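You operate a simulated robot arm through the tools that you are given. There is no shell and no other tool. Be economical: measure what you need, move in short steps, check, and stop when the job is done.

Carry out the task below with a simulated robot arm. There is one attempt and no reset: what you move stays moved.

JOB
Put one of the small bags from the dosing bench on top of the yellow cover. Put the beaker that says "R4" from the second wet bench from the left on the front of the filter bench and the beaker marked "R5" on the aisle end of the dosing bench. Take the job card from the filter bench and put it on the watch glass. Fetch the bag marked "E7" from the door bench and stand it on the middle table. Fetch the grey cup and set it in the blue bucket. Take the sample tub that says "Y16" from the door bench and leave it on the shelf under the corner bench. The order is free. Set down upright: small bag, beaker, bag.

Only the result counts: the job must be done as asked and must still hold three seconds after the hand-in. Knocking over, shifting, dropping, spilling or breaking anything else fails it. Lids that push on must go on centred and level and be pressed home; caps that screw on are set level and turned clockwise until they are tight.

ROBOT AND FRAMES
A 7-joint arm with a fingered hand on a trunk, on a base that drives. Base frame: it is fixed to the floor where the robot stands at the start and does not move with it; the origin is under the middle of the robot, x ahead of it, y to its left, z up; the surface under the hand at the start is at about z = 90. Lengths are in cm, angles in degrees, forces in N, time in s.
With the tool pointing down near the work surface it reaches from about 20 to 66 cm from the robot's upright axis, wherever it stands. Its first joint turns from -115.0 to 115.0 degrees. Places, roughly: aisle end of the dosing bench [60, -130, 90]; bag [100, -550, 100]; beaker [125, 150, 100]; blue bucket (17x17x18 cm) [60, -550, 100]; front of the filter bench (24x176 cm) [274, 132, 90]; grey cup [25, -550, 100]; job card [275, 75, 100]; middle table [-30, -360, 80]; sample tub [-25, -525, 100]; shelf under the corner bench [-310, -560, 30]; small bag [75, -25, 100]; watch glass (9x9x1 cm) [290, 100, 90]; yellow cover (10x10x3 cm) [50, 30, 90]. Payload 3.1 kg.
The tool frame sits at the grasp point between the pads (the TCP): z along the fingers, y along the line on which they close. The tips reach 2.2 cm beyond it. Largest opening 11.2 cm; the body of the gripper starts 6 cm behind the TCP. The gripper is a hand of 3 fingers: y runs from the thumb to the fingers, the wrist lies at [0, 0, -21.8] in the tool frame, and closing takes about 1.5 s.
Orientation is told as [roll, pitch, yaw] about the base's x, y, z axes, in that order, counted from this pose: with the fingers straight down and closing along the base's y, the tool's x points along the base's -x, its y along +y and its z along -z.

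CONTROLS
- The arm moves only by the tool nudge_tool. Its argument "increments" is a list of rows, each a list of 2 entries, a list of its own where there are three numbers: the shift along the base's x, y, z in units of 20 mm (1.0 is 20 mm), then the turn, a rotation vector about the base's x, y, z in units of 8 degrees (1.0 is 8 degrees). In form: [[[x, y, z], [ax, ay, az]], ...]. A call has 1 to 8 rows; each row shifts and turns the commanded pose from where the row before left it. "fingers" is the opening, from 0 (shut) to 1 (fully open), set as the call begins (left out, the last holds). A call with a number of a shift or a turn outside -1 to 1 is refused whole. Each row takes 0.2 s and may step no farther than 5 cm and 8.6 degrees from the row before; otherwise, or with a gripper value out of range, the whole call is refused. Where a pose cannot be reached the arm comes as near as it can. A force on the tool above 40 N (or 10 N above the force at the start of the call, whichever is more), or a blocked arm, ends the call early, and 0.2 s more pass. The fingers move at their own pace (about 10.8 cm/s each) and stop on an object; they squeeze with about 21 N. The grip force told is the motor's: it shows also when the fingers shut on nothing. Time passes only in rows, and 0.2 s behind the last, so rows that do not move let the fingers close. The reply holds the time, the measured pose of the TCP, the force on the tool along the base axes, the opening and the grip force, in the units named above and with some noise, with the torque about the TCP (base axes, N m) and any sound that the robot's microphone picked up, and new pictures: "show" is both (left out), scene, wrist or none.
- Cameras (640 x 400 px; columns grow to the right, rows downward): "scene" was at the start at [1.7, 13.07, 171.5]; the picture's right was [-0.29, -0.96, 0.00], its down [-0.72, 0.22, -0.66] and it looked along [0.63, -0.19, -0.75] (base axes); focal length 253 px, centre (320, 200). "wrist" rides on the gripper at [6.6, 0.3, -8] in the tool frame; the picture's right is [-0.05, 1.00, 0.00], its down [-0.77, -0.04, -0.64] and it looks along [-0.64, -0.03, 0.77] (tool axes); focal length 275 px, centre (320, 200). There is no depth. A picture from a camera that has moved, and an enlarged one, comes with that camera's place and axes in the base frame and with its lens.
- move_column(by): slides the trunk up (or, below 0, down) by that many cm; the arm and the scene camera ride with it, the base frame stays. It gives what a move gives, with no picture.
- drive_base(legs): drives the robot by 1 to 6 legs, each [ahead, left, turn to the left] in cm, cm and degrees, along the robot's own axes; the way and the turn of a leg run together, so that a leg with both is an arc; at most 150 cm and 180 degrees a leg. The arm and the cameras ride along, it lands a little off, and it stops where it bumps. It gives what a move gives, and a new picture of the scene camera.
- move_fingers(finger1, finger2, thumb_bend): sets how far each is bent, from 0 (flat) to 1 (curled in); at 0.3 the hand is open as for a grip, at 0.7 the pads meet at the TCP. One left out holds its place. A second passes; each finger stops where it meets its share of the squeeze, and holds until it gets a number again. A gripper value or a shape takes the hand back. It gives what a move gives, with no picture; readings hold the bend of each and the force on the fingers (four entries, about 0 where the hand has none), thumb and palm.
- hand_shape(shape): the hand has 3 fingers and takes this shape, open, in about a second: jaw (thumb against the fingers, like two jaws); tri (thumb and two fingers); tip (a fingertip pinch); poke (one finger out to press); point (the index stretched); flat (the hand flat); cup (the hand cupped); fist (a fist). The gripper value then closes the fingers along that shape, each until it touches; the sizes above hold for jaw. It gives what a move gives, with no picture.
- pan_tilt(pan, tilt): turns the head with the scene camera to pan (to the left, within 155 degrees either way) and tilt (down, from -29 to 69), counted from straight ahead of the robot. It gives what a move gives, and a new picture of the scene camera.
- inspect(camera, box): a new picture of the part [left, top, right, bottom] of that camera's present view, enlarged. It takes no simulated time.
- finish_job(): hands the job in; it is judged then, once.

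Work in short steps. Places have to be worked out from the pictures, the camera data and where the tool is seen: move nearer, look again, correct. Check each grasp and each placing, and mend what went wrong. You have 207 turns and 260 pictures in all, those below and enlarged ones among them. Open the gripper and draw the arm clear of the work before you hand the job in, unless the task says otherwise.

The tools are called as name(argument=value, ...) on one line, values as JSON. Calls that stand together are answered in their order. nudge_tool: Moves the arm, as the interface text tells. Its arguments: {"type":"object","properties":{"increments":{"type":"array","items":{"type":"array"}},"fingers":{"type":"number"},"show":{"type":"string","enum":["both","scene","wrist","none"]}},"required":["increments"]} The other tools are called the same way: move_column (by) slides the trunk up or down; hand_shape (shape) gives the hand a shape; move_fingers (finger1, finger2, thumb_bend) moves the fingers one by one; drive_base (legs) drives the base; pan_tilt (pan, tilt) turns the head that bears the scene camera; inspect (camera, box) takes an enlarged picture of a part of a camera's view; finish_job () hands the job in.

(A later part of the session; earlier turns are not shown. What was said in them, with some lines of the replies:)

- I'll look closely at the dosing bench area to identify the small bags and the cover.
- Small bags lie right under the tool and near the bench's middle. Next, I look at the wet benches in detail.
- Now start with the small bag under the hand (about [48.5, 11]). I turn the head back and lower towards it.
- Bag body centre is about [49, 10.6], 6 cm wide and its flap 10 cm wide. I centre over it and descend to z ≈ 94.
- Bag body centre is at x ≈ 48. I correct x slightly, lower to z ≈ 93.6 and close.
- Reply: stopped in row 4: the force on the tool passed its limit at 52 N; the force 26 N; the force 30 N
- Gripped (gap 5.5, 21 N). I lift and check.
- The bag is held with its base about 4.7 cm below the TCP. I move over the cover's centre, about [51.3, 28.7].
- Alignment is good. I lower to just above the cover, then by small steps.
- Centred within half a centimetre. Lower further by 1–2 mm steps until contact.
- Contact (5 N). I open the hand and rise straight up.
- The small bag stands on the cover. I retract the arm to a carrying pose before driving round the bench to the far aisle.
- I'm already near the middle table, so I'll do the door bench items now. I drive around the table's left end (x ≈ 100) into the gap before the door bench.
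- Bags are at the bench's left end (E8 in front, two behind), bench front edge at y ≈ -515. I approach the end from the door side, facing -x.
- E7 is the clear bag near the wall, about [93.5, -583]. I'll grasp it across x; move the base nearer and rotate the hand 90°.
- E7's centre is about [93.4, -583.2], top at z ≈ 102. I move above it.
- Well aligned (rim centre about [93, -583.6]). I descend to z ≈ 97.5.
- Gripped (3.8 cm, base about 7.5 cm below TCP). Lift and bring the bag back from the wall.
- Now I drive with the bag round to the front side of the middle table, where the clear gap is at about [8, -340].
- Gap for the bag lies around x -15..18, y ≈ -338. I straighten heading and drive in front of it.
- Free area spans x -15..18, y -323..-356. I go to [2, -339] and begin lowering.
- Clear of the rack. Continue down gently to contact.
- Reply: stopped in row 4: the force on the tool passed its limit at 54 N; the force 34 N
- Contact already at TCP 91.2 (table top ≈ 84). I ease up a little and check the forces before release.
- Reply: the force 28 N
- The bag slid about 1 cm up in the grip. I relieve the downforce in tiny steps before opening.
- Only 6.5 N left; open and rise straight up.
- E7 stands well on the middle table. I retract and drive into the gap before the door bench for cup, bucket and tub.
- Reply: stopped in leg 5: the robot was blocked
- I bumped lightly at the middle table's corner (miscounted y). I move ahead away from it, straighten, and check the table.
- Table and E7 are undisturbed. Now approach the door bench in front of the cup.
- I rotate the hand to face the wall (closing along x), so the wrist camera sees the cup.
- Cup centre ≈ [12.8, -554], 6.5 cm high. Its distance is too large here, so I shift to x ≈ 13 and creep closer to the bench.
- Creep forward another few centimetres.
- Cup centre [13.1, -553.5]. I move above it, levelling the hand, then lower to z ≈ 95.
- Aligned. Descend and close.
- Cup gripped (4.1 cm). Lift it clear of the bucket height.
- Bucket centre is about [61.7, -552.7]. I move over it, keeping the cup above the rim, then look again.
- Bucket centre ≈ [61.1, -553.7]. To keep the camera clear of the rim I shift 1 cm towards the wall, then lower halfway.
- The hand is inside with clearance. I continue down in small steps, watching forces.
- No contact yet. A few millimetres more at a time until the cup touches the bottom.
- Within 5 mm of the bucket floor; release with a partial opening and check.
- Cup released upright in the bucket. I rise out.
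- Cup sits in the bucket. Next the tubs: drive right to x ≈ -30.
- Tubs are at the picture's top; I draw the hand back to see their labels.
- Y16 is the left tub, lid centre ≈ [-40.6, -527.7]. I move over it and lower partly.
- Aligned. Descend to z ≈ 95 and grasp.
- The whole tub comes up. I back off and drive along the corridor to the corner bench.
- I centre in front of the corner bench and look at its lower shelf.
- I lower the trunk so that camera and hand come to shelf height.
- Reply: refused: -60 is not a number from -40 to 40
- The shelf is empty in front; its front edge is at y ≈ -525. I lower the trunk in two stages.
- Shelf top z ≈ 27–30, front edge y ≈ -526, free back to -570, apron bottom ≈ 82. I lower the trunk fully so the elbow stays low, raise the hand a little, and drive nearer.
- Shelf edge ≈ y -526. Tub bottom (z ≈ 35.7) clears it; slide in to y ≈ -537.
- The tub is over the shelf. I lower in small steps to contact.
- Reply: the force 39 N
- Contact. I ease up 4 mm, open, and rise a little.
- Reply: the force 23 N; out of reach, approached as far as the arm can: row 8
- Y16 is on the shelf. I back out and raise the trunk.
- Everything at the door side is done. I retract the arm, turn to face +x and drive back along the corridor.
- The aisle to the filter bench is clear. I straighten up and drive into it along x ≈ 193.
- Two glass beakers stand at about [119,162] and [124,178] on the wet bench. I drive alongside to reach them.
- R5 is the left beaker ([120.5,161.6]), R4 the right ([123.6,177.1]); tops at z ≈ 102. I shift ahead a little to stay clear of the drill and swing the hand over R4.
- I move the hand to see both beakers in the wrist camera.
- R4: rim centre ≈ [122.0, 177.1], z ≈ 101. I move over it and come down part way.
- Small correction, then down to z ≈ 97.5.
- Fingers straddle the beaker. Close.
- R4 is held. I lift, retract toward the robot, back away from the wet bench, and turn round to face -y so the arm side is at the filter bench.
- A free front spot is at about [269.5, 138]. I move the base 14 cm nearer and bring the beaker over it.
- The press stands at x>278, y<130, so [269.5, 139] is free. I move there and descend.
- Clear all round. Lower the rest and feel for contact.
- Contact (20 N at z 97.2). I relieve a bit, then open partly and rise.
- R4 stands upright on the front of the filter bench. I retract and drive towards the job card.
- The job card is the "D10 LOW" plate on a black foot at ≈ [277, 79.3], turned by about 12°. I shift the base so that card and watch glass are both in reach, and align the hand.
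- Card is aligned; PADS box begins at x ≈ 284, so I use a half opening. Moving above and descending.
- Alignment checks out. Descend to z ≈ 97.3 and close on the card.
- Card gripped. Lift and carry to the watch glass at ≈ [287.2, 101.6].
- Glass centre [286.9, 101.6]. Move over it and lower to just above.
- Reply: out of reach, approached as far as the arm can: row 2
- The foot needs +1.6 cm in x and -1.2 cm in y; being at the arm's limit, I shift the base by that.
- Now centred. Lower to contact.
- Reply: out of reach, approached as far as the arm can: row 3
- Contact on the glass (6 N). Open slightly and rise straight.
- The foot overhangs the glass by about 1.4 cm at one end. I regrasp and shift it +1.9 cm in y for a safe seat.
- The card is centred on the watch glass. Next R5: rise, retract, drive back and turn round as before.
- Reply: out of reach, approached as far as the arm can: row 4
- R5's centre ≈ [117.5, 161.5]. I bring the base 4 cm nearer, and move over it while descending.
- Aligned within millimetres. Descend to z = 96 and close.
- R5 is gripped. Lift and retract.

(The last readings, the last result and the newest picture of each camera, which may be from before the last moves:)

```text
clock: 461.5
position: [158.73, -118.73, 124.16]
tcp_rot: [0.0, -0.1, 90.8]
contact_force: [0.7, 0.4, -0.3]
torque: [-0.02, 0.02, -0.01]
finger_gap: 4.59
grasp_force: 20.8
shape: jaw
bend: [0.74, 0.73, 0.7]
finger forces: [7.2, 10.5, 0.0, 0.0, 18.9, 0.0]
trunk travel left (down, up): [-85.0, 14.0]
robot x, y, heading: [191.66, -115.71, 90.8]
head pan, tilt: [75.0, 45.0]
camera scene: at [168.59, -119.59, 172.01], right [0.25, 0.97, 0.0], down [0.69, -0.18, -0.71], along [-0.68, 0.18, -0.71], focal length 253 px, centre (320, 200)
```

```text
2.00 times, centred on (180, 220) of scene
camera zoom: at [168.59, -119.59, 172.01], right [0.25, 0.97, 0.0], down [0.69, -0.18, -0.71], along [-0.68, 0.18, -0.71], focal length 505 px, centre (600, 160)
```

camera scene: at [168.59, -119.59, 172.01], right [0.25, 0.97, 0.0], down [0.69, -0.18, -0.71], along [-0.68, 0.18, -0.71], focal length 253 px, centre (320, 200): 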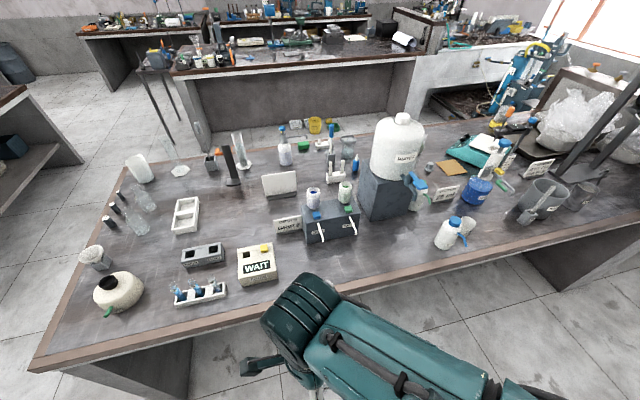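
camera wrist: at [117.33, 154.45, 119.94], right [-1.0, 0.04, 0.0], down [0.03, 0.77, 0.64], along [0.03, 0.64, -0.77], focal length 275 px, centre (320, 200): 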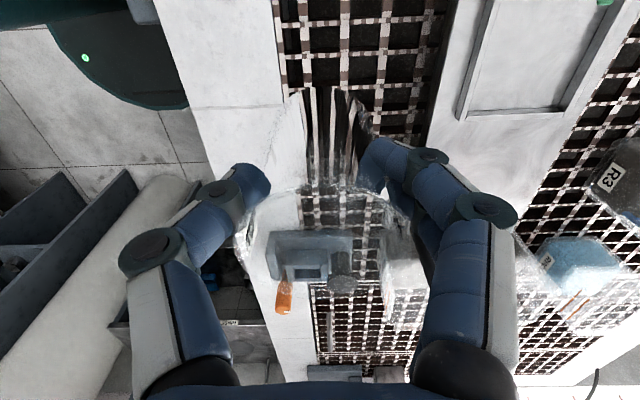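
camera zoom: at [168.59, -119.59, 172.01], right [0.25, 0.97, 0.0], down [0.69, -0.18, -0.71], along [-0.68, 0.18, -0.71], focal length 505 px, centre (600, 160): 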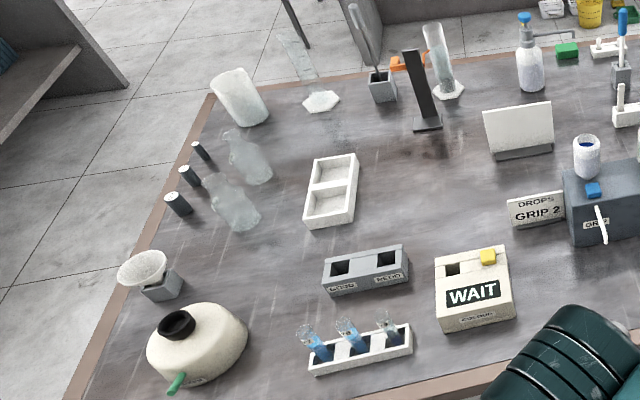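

A free spot is at about [67, -121] near the aisle end. I drive round: back out of the aisle, turn, and come up the main side with the arm on the bench side.

drive_base(legs=[[-143, 0, 0], [0, 0, 179], [0, -145, 0], [0, -45, 0]])

```text
clock: 484.8
position: [39.03, -245.09, 124.18]
tcp_rot: [0.0, -0.1, -93.3]
contact_force: [0.3, 0.0, -0.8]
torque: [0.03, 0.03, 0.0]
finger_gap: 4.52
grasp_force: 20.4
shape: jaw
bend: [0.74, 0.73, 0.7]
finger forces: [7.5, 10.2, 0.0, 0.0, 18.6, 0.1]
trunk travel left (down, up): [-85.0, 14.0]
robot x, y, heading: [6.18, -246.33, -93.6]
head pan, tilt: [75.0, 45.0]
camera scene: at [29.68, -243.5, 172.01], right [-0.32, -0.95, 0.0], down [-0.67, 0.22, -0.71], along [0.67, -0.22, -0.71], focal length 253 px, centre (320, 200)
```

scene: 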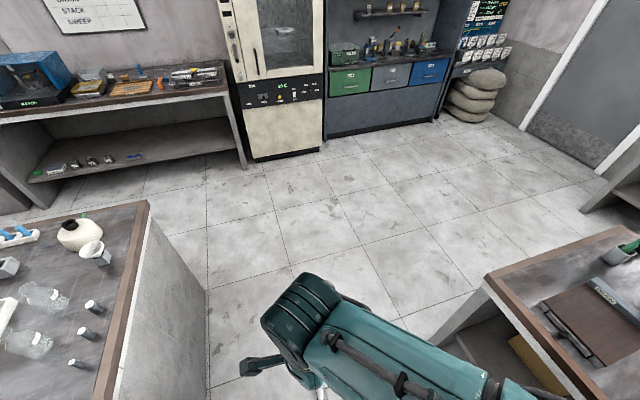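

drive_base(legs=[[0, -4, 3.6], [-116, 0, 0]])

inspect(camera="scene", box=[200, 60, 520, 260])

```text
clock: 491.2
position: [36.23, -128.7, 124.19]
tcp_rot: [0.0, 0.0, -91.4]
contact_force: [0.0, 0.6, -0.1]
torque: [0.01, -0.04, 0.01]
finger_gap: 4.52
grasp_force: 20.7
shape: jaw
bend: [0.74, 0.73, 0.7]
finger forces: [7.5, 10.2, 0.0, 0.1, 18.4, 0.0]
trunk travel left (down, up): [-85.0, 14.0]
robot x, y, heading: [3.4, -130.87, -91.6]
head pan, tilt: [75.0, 45.0]
camera scene: at [26.84, -127.45, 172.01], right [-0.28, -0.96, 0.0], down [-0.68, 0.2, -0.71], along [0.68, -0.2, -0.71], focal length 253 px, centre (320, 200)
```

scene: 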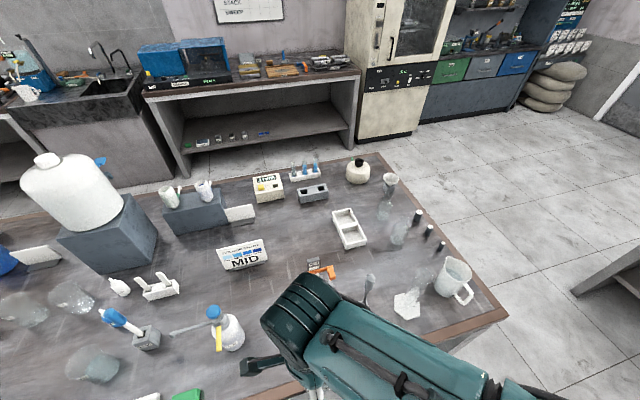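

```text
2.00 times, centred on (360, 160) of scene
camera zoom: at [26.84, -127.45, 172.01], right [-0.28, -0.96, 0.0], down [-0.68, 0.2, -0.71], along [0.68, -0.2, -0.71], focal length 505 px, centre (240, 280)
```

zoom: 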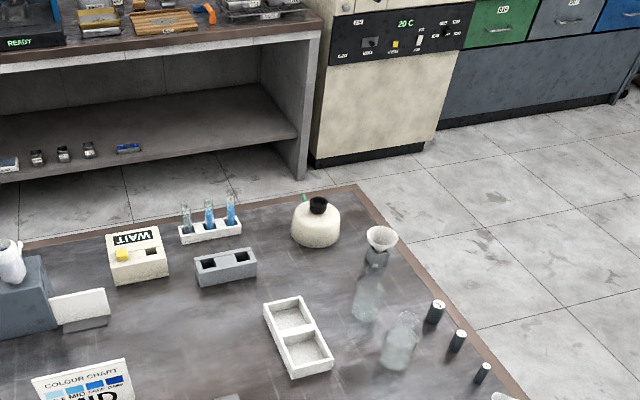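

The target spot [67, -121] is clear (right of the spray bottle). I position the base closer.

drive_base(legs=[[-9, 4.5, 1.6]])

nudge_tool(increments=[[[1, 0, 0], [0, 0, 0]], [[1, 0, 0], [0, 0, 0]], [[1, 0, 0], [0, 0, 0]], [[1, 0, 0], [0, 0, 0]], [[1, 0, 0], [0, 0, 0]], [[1, 0, 0], [0, 0, 0]]])

```text
clock: 492.3
position: [40.78, -119.13, 124.16]
tcp_rot: [0.0, -0.2, -89.8]
contact_force: [0.2, -0.4, -1.0]
torque: [0.02, -0.04, 0.0]
finger_gap: 4.52
grasp_force: 21.7
shape: jaw
bend: [0.74, 0.73, 0.7]
finger forces: [7.4, 10.4, 0.0, 0.0, 18.5, 0.0]
trunk travel left (down, up): [-85.0, 14.0]
robot x, y, heading: [7.72, -121.63, -90.0]
head pan, tilt: [75.0, 45.0]
camera scene: at [31.42, -118.09, 172.01], right [-0.26, -0.97, 0.0], down [-0.68, 0.18, -0.71], along [0.68, -0.18, -0.71], focal length 253 px, centre (320, 200)
```

scene: 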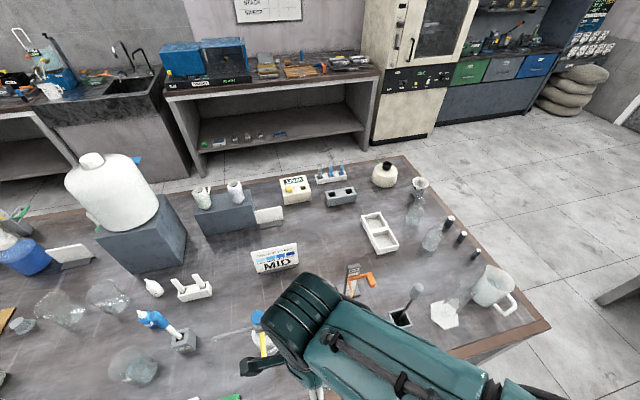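

```text
clock: 493.7
position: [53.07, -119.52, 124.04]
tcp_rot: [-0.2, -0.2, -89.7]
contact_force: [-0.3, 0.3, -1.0]
torque: [0.03, 0.0, 0.0]
finger_gap: 4.53
grasp_force: 20.9
shape: jaw
bend: [0.74, 0.73, 0.7]
finger forces: [7.5, 10.3, 0.0, 0.0, 18.4, 0.0]
trunk travel left (down, up): [-85.0, 14.0]
robot x, y, heading: [8.15, -121.83, -89.9]
head pan, tilt: [75.0, 45.0]
camera scene: at [31.53, -118.1, 172.0], right [-0.26, -0.97, 0.0], down [-0.68, 0.18, -0.71], along [0.68, -0.18, -0.71], focal length 253 px, centre (320, 200)
camera wrist: at [53.25, -112.85, 131.98], right [1.0, -0.04, 0.0], down [-0.03, -0.77, 0.64], along [-0.03, -0.64, -0.77], focal length 275 px, centre (320, 200)
```

scene: 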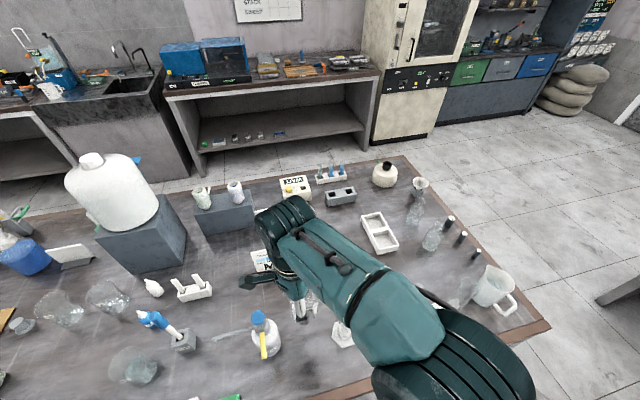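
wrist: 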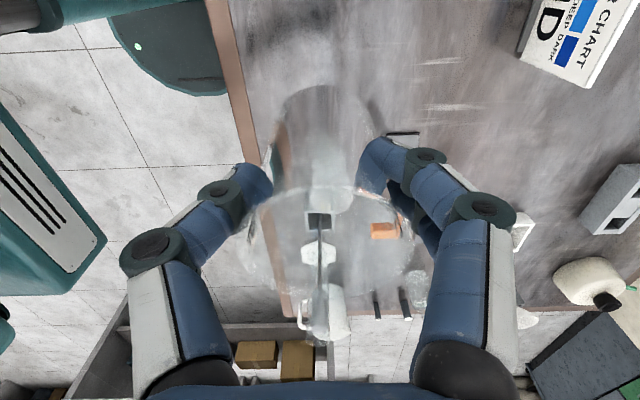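

Path is clear of the tube (y ≈ -131) and spray (x ≈ 55, y ≈ -108). I move on to x = 67 while beginning descent.

nudge_tool(increments=[[[1, 0, 0], [0, 0, 0]], [[1, 0, 0], [0, 0, 0]], [[1, 0, -0.5], [0, 0, 0]], [[1, -0.1, -1], [0, 0, 0]], [[1, -0.1, -1], [0, 0, 0]], [[1, -0.1, -1], [0, 0, 0]], [[1, -0.1, -1], [0, 0, 0]]])

inspect(camera="scene", box=[220, 210, 380, 330])

```text
clock: 495.3
position: [67.03, -119.9, 115.28]
tcp_rot: [-0.1, -0.2, -89.8]
contact_force: [0.8, 0.0, 0.3]
torque: [-0.05, 0.02, 0.01]
finger_gap: 4.48
grasp_force: 21.4
shape: jaw
bend: [0.74, 0.73, 0.7]
finger forces: [7.5, 10.2, 0.1, 0.0, 18.3, 0.1]
trunk travel left (down, up): [-85.0, 14.0]
robot x, y, heading: [8.03, -122.11, -90.1]
head pan, tilt: [75.0, 45.0]
camera scene: at [31.62, -117.94, 171.98], right [-0.26, -0.97, 0.0], down [-0.68, 0.18, -0.71], along [0.68, -0.18, -0.71], focal length 253 px, centre (320, 200)
camera wrist: at [67.23, -113.35, 123.16], right [1.0, -0.04, 0.0], down [-0.03, -0.77, 0.64], along [-0.03, -0.64, -0.77], focal length 275 px, centre (320, 200)
```

scene: 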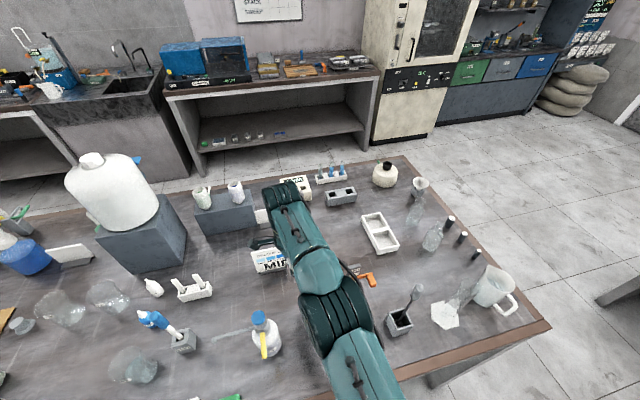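
wrist: 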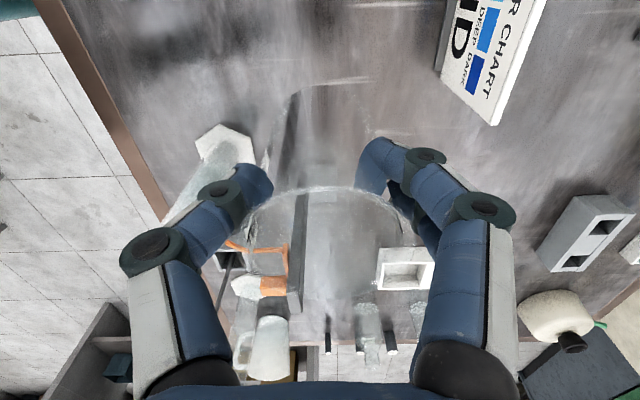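

```text
3.33 times, centred on (300, 270) of scene
camera zoom: at [31.62, -117.94, 171.98], right [-0.26, -0.97, 0.0], down [-0.68, 0.18, -0.71], along [0.68, -0.18, -0.71], focal length 842 px, centre (387, -33)
```

zoom: 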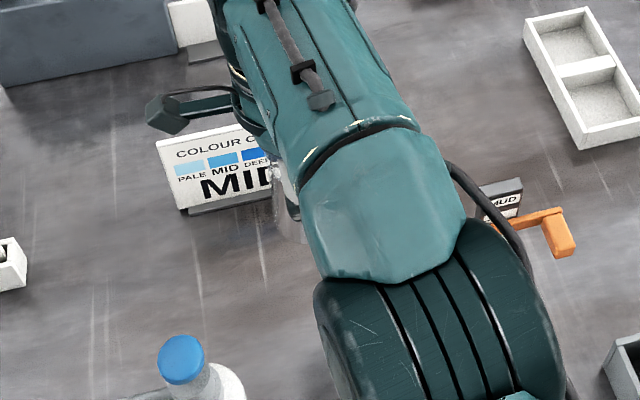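

Clear of the stand and tube. Descend.

nudge_tool(increments=[[[0, 0, -1], [0, 0, 0]], [[0, 0, -1], [0, 0, 0]], [[0, 0, -1], [0, 0, 0]], [[0, 0, -1], [0, 0, 0]], [[0, 0, -1], [0, 0, 0]], [[0, 0, -1], [0, 0, 0]], [[0, 0, -1], [0, 0, 0]], [[0, 0, -0.7], [0, 0, 0]]], show="wrist")

nudge_tool(increments=[[[0, 0, -0.5], [0, 0, 0]], [[0, 0, -0.25], [0, 0, 0]], [[0, 0, -0.15], [0, 0, 0]], [[0, 0, -0.1], [0, 0, 0]], [[0, 0, 0], [0, 0, 0]]], show="none")

```text
clock: 497.1
position: [66.83, -119.97, 99.9]
tcp_rot: [0.0, 0.0, -89.8]
contact_force: [0.6, -0.6, -0.7]
torque: [0.0, -0.03, 0.01]
finger_gap: 4.49
grasp_force: 21.3
shape: jaw
bend: [0.74, 0.73, 0.7]
finger forces: [7.6, 10.4, 0.0, 0.1, 18.4, 0.0]
trunk travel left (down, up): [-85.0, 14.0]
robot x, y, heading: [7.61, -121.9, -90.0]
head pan, tilt: [75.0, 45.0]
camera wrist: at [67.14, -113.32, 107.69], right [1.0, -0.04, 0.0], down [-0.03, -0.77, 0.64], along [-0.03, -0.64, -0.77], focal length 275 px, centre (320, 200)
```

wrist: 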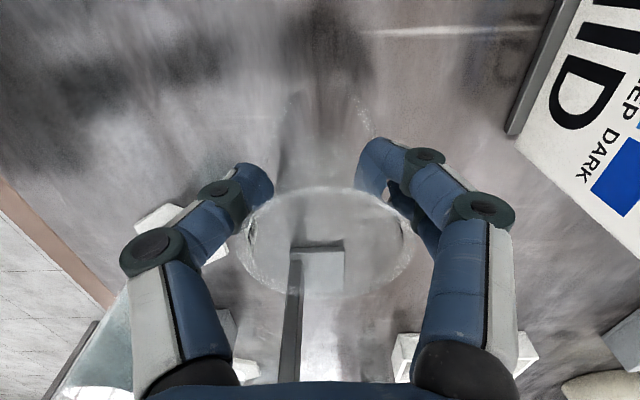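

```text
clock: 498.3
position: [66.8, -120.05, 97.67]
tcp_rot: [0.0, -0.1, -89.9]
contact_force: [0.4, 0.5, 0.1]
torque: [0.02, 0.0, 0.0]
finger_gap: 4.5
grasp_force: 21.1
shape: jaw
bend: [0.74, 0.73, 0.7]
finger forces: [7.5, 10.5, 0.0, 0.0, 18.3, 0.0]
trunk travel left (down, up): [-85.0, 14.0]
robot x, y, heading: [7.89, -121.92, -90.0]
head pan, tilt: [75.0, 45.0]
```

nudge_tool(increments=[[[0, 0, -0.15], [0, 0, 0]], [[0, 0, -0.1], [0, 0, 0]], [[0, 0, -0.1], [0, 0, 0]], [[0, 0, 0], [0, 0, 0]]], show="none")

```text
clock: 499.3
position: [66.7, -119.86, 97.3]
tcp_rot: [0.3, -0.1, -89.8]
contact_force: [1.7, 1.7, 24.1]
torque: [0.0, -0.11, 0.03]
finger_gap: 4.51
grasp_force: 21.5
shape: jaw
bend: [0.75, 0.73, 0.71]
finger forces: [10.4, 12.8, 0.0, 0.0, 20.9, 0.0]
trunk travel left (down, up): [-85.0, 14.0]
robot x, y, heading: [8.16, -121.95, -90.3]
head pan, tilt: [75.0, 45.0]
```

Contact at 97.3. I relieve slightly, open and rise.

nudge_tool(increments=[[[0, 0, 0.12], [0, 0, 0]], [[0, 0, 0], [0, 0, 0]]], show="none")

nudge_tool(increments=[[[0, 0, 0], [0, 0, 0]], [[0, 0, 0], [0, 0, 0]], [[0, 0, 0], [0, 0, 0]], [[0, 0, 0], [0, 0, 0]], [[0, 0, 0.5], [0, 0, 0]], [[0, 0, 1], [0, 0, 0]], [[0, 0, 1], [0, 0, 0]], [[0, 0, 1], [0, 0, 0]]], fingers=0.8, show="wrist")

nudge_tool(increments=[[[0, 0, 1], [0, 0, 0]], [[0, 0, 1], [0, 0, 0]], [[0, 0, 1], [0, 0, 0]], [[0, 0, 1], [0, 0, 0]], [[-1, 0, 1], [0, 0, 0]], [[-1, 0, 1], [0, 0, 0]], [[-1, 0, 1], [0, 0, 0]], [[-1, 0, 1], [0, 0, 0]]], show="none")

nudge_tool(increments=[[[-1, 0, 0], [0, 0, 0]], [[-1, 0, 0], [0, 0, 0]], [[-1, 0, 0], [0, 0, 0]], [[-1, 0, 0], [0, 0, 0]], [[-1, 0, 0], [0, 0, 0]], [[-1, 0, 0], [0, 0, 0]], [[-1, 0, 0], [0, 0, 0]], [[-1, 0, 0], [0, 0, 0]]], fingers=1, show="none")

inspect(camera="scene", box=[200, 210, 360, 330])

```text
clock: 499.9
position: [66.77, -119.83, 97.27]
tcp_rot: [0.0, -0.2, -89.8]
contact_force: [2.7, 0.9, 17.3]
torque: [-0.04, -0.17, 0.01]
finger_gap: 4.5
grasp_force: 20.1
shape: jaw
bend: [0.74, 0.73, 0.71]
finger forces: [10.6, 12.7, 0.0, 0.1, 20.3, 0.1]
trunk travel left (down, up): [-85.0, 14.0]
robot x, y, heading: [8.05, -122.01, -89.9]
head pan, tilt: [75.0, 45.0]
```

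```text
clock: 501.7
position: [66.82, -119.99, 104.33]
tcp_rot: [-0.1, 0.0, -89.8]
contact_force: [-0.1, -0.3, 0.3]
torque: [0.03, 0.01, -0.01]
finger_gap: 8.93
grasp_force: 0.0
shape: jaw
bend: [0.59, 0.59, 0.55]
finger forces: [0.0, 0.0, 0.1, 0.0, 0.0, 0.0]
trunk travel left (down, up): [-85.0, 14.0]
robot x, y, heading: [7.75, -122.23, -90.1]
head pan, tilt: [75.0, 45.0]
camera wrist: at [67.0, -113.46, 112.25], right [1.0, -0.04, 0.0], down [-0.03, -0.77, 0.64], along [-0.03, -0.64, -0.77], focal length 275 px, centre (320, 200)
```

wrist: 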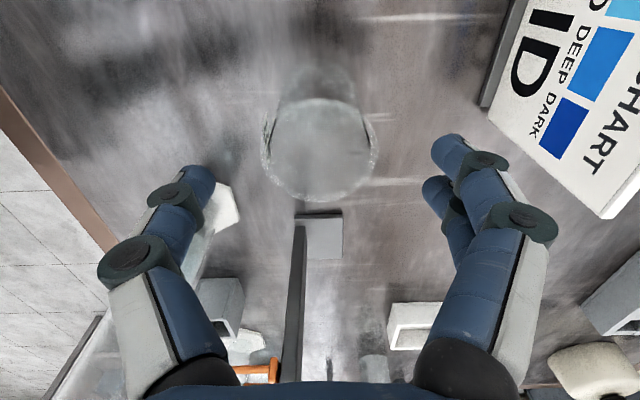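

```text
clock: 503.5
position: [58.8, -120.11, 120.36]
tcp_rot: [0.0, -0.1, -89.8]
contact_force: [-0.4, 0.0, 0.5]
torque: [0.0, -0.02, 0.0]
finger_gap: 8.95
grasp_force: 0.0
shape: jaw
bend: [0.59, 0.59, 0.55]
finger forces: [0.0, 0.0, 0.1, 0.1, 0.0, 0.1]
trunk travel left (down, up): [-85.0, 14.0]
robot x, y, heading: [8.07, -122.33, -90.0]
head pan, tilt: [75.0, 45.0]
```

```text
clock: 505.3
position: [42.76, -119.88, 120.32]
tcp_rot: [0.0, -0.1, -89.7]
contact_force: [-0.1, 0.0, 0.4]
torque: [0.02, -0.01, -0.02]
finger_gap: 11.19
grasp_force: 0.0
shape: jaw
bend: [0.3, 0.3, 0.3]
finger forces: [0.1, 0.0, 0.0, 0.0, 0.1, 0.0]
trunk travel left (down, up): [-85.0, 14.0]
robot x, y, heading: [7.95, -121.93, -90.1]
head pan, tilt: [75.0, 45.0]
```

```text
3.33 times, centred on (280, 270) of scene
camera zoom: at [31.32, -118.14, 172.03], right [-0.26, -0.97, 0.0], down [-0.68, 0.18, -0.71], along [0.68, -0.18, -0.71], focal length 842 px, centre (453, -33)
```

zoom: 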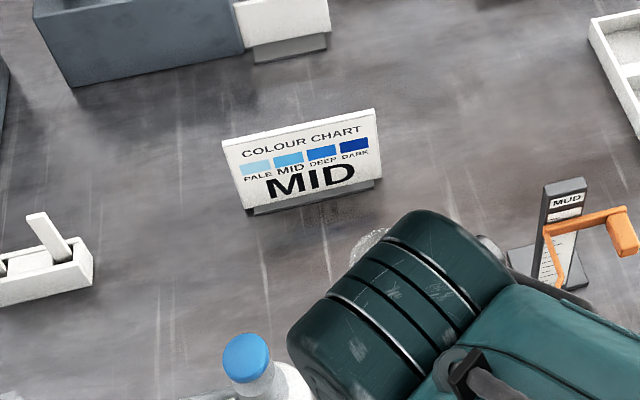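

R5 stands upright. The hand is clear; one last look towards the cover with the small bag.

pan_tilt(pan=150, tilt=35)

inspect(camera="scene", box=[200, 80, 440, 230])

```text
clock: 506.8
position: [42.83, -119.88, 120.33]
tcp_rot: [0.0, -0.1, -89.8]
contact_force: [0.2, 0.1, -0.4]
torque: [0.0, -0.03, -0.02]
finger_gap: 11.18
grasp_force: 0.0
shape: jaw
bend: [0.3, 0.3, 0.3]
finger forces: [0.0, 0.0, 0.0, 0.0, 0.2, 0.0]
trunk travel left (down, up): [-85.0, 14.0]
robot x, y, heading: [7.54, -122.12, -89.7]
head pan, tilt: [150.0, 35.0]
camera scene: at [27.95, -108.39, 173.5], right [0.87, -0.5, 0.0], down [-0.29, -0.5, -0.82], along [0.41, 0.71, -0.57], focal length 253 px, centre (320, 200)
```

scene: 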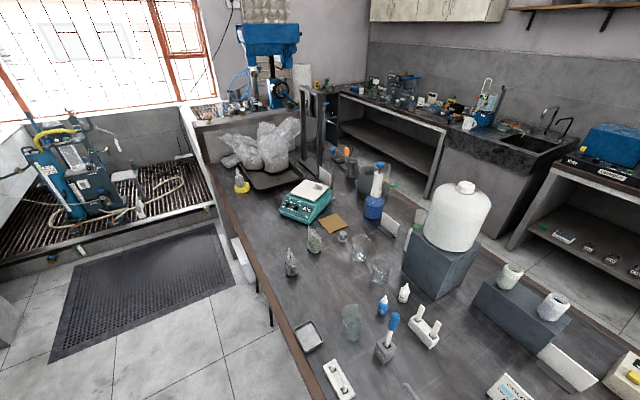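

```text
2.67 times, centred on (320, 155) of scene
camera zoom: at [27.95, -108.39, 173.5], right [0.87, -0.5, 0.0], down [-0.29, -0.5, -0.82], along [0.41, 0.71, -0.57], focal length 674 px, centre (320, 320)
```

zoom: 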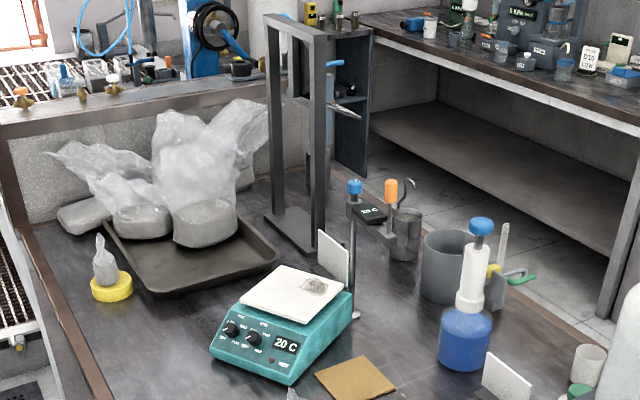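

The small bag still stands on the yellow cover, and the job card and the other placings look right. The gripper is open and clear, so I hand in.

finish_job()

```text
The job is handed in.
```

The job is handed in, with every item placed as asked:
- Small bag on the yellow cover.
- Beaker R4 on the front of the filter bench.
- Beaker R5 on the aisle end of the dosing bench. No exact bounds were given for that spot; I set it at about [67, -120].
- Job card on the watch glass. I took it to be the "D10 LOW" card.
- Bag E7 on the middle table.
- Grey cup in the blue bucket.
- Tub Y16 on the shelf under the corner bench.

The base bumped the middle table's corner once while driving past; E7 and the other items on it looked undisturbed afterwards.
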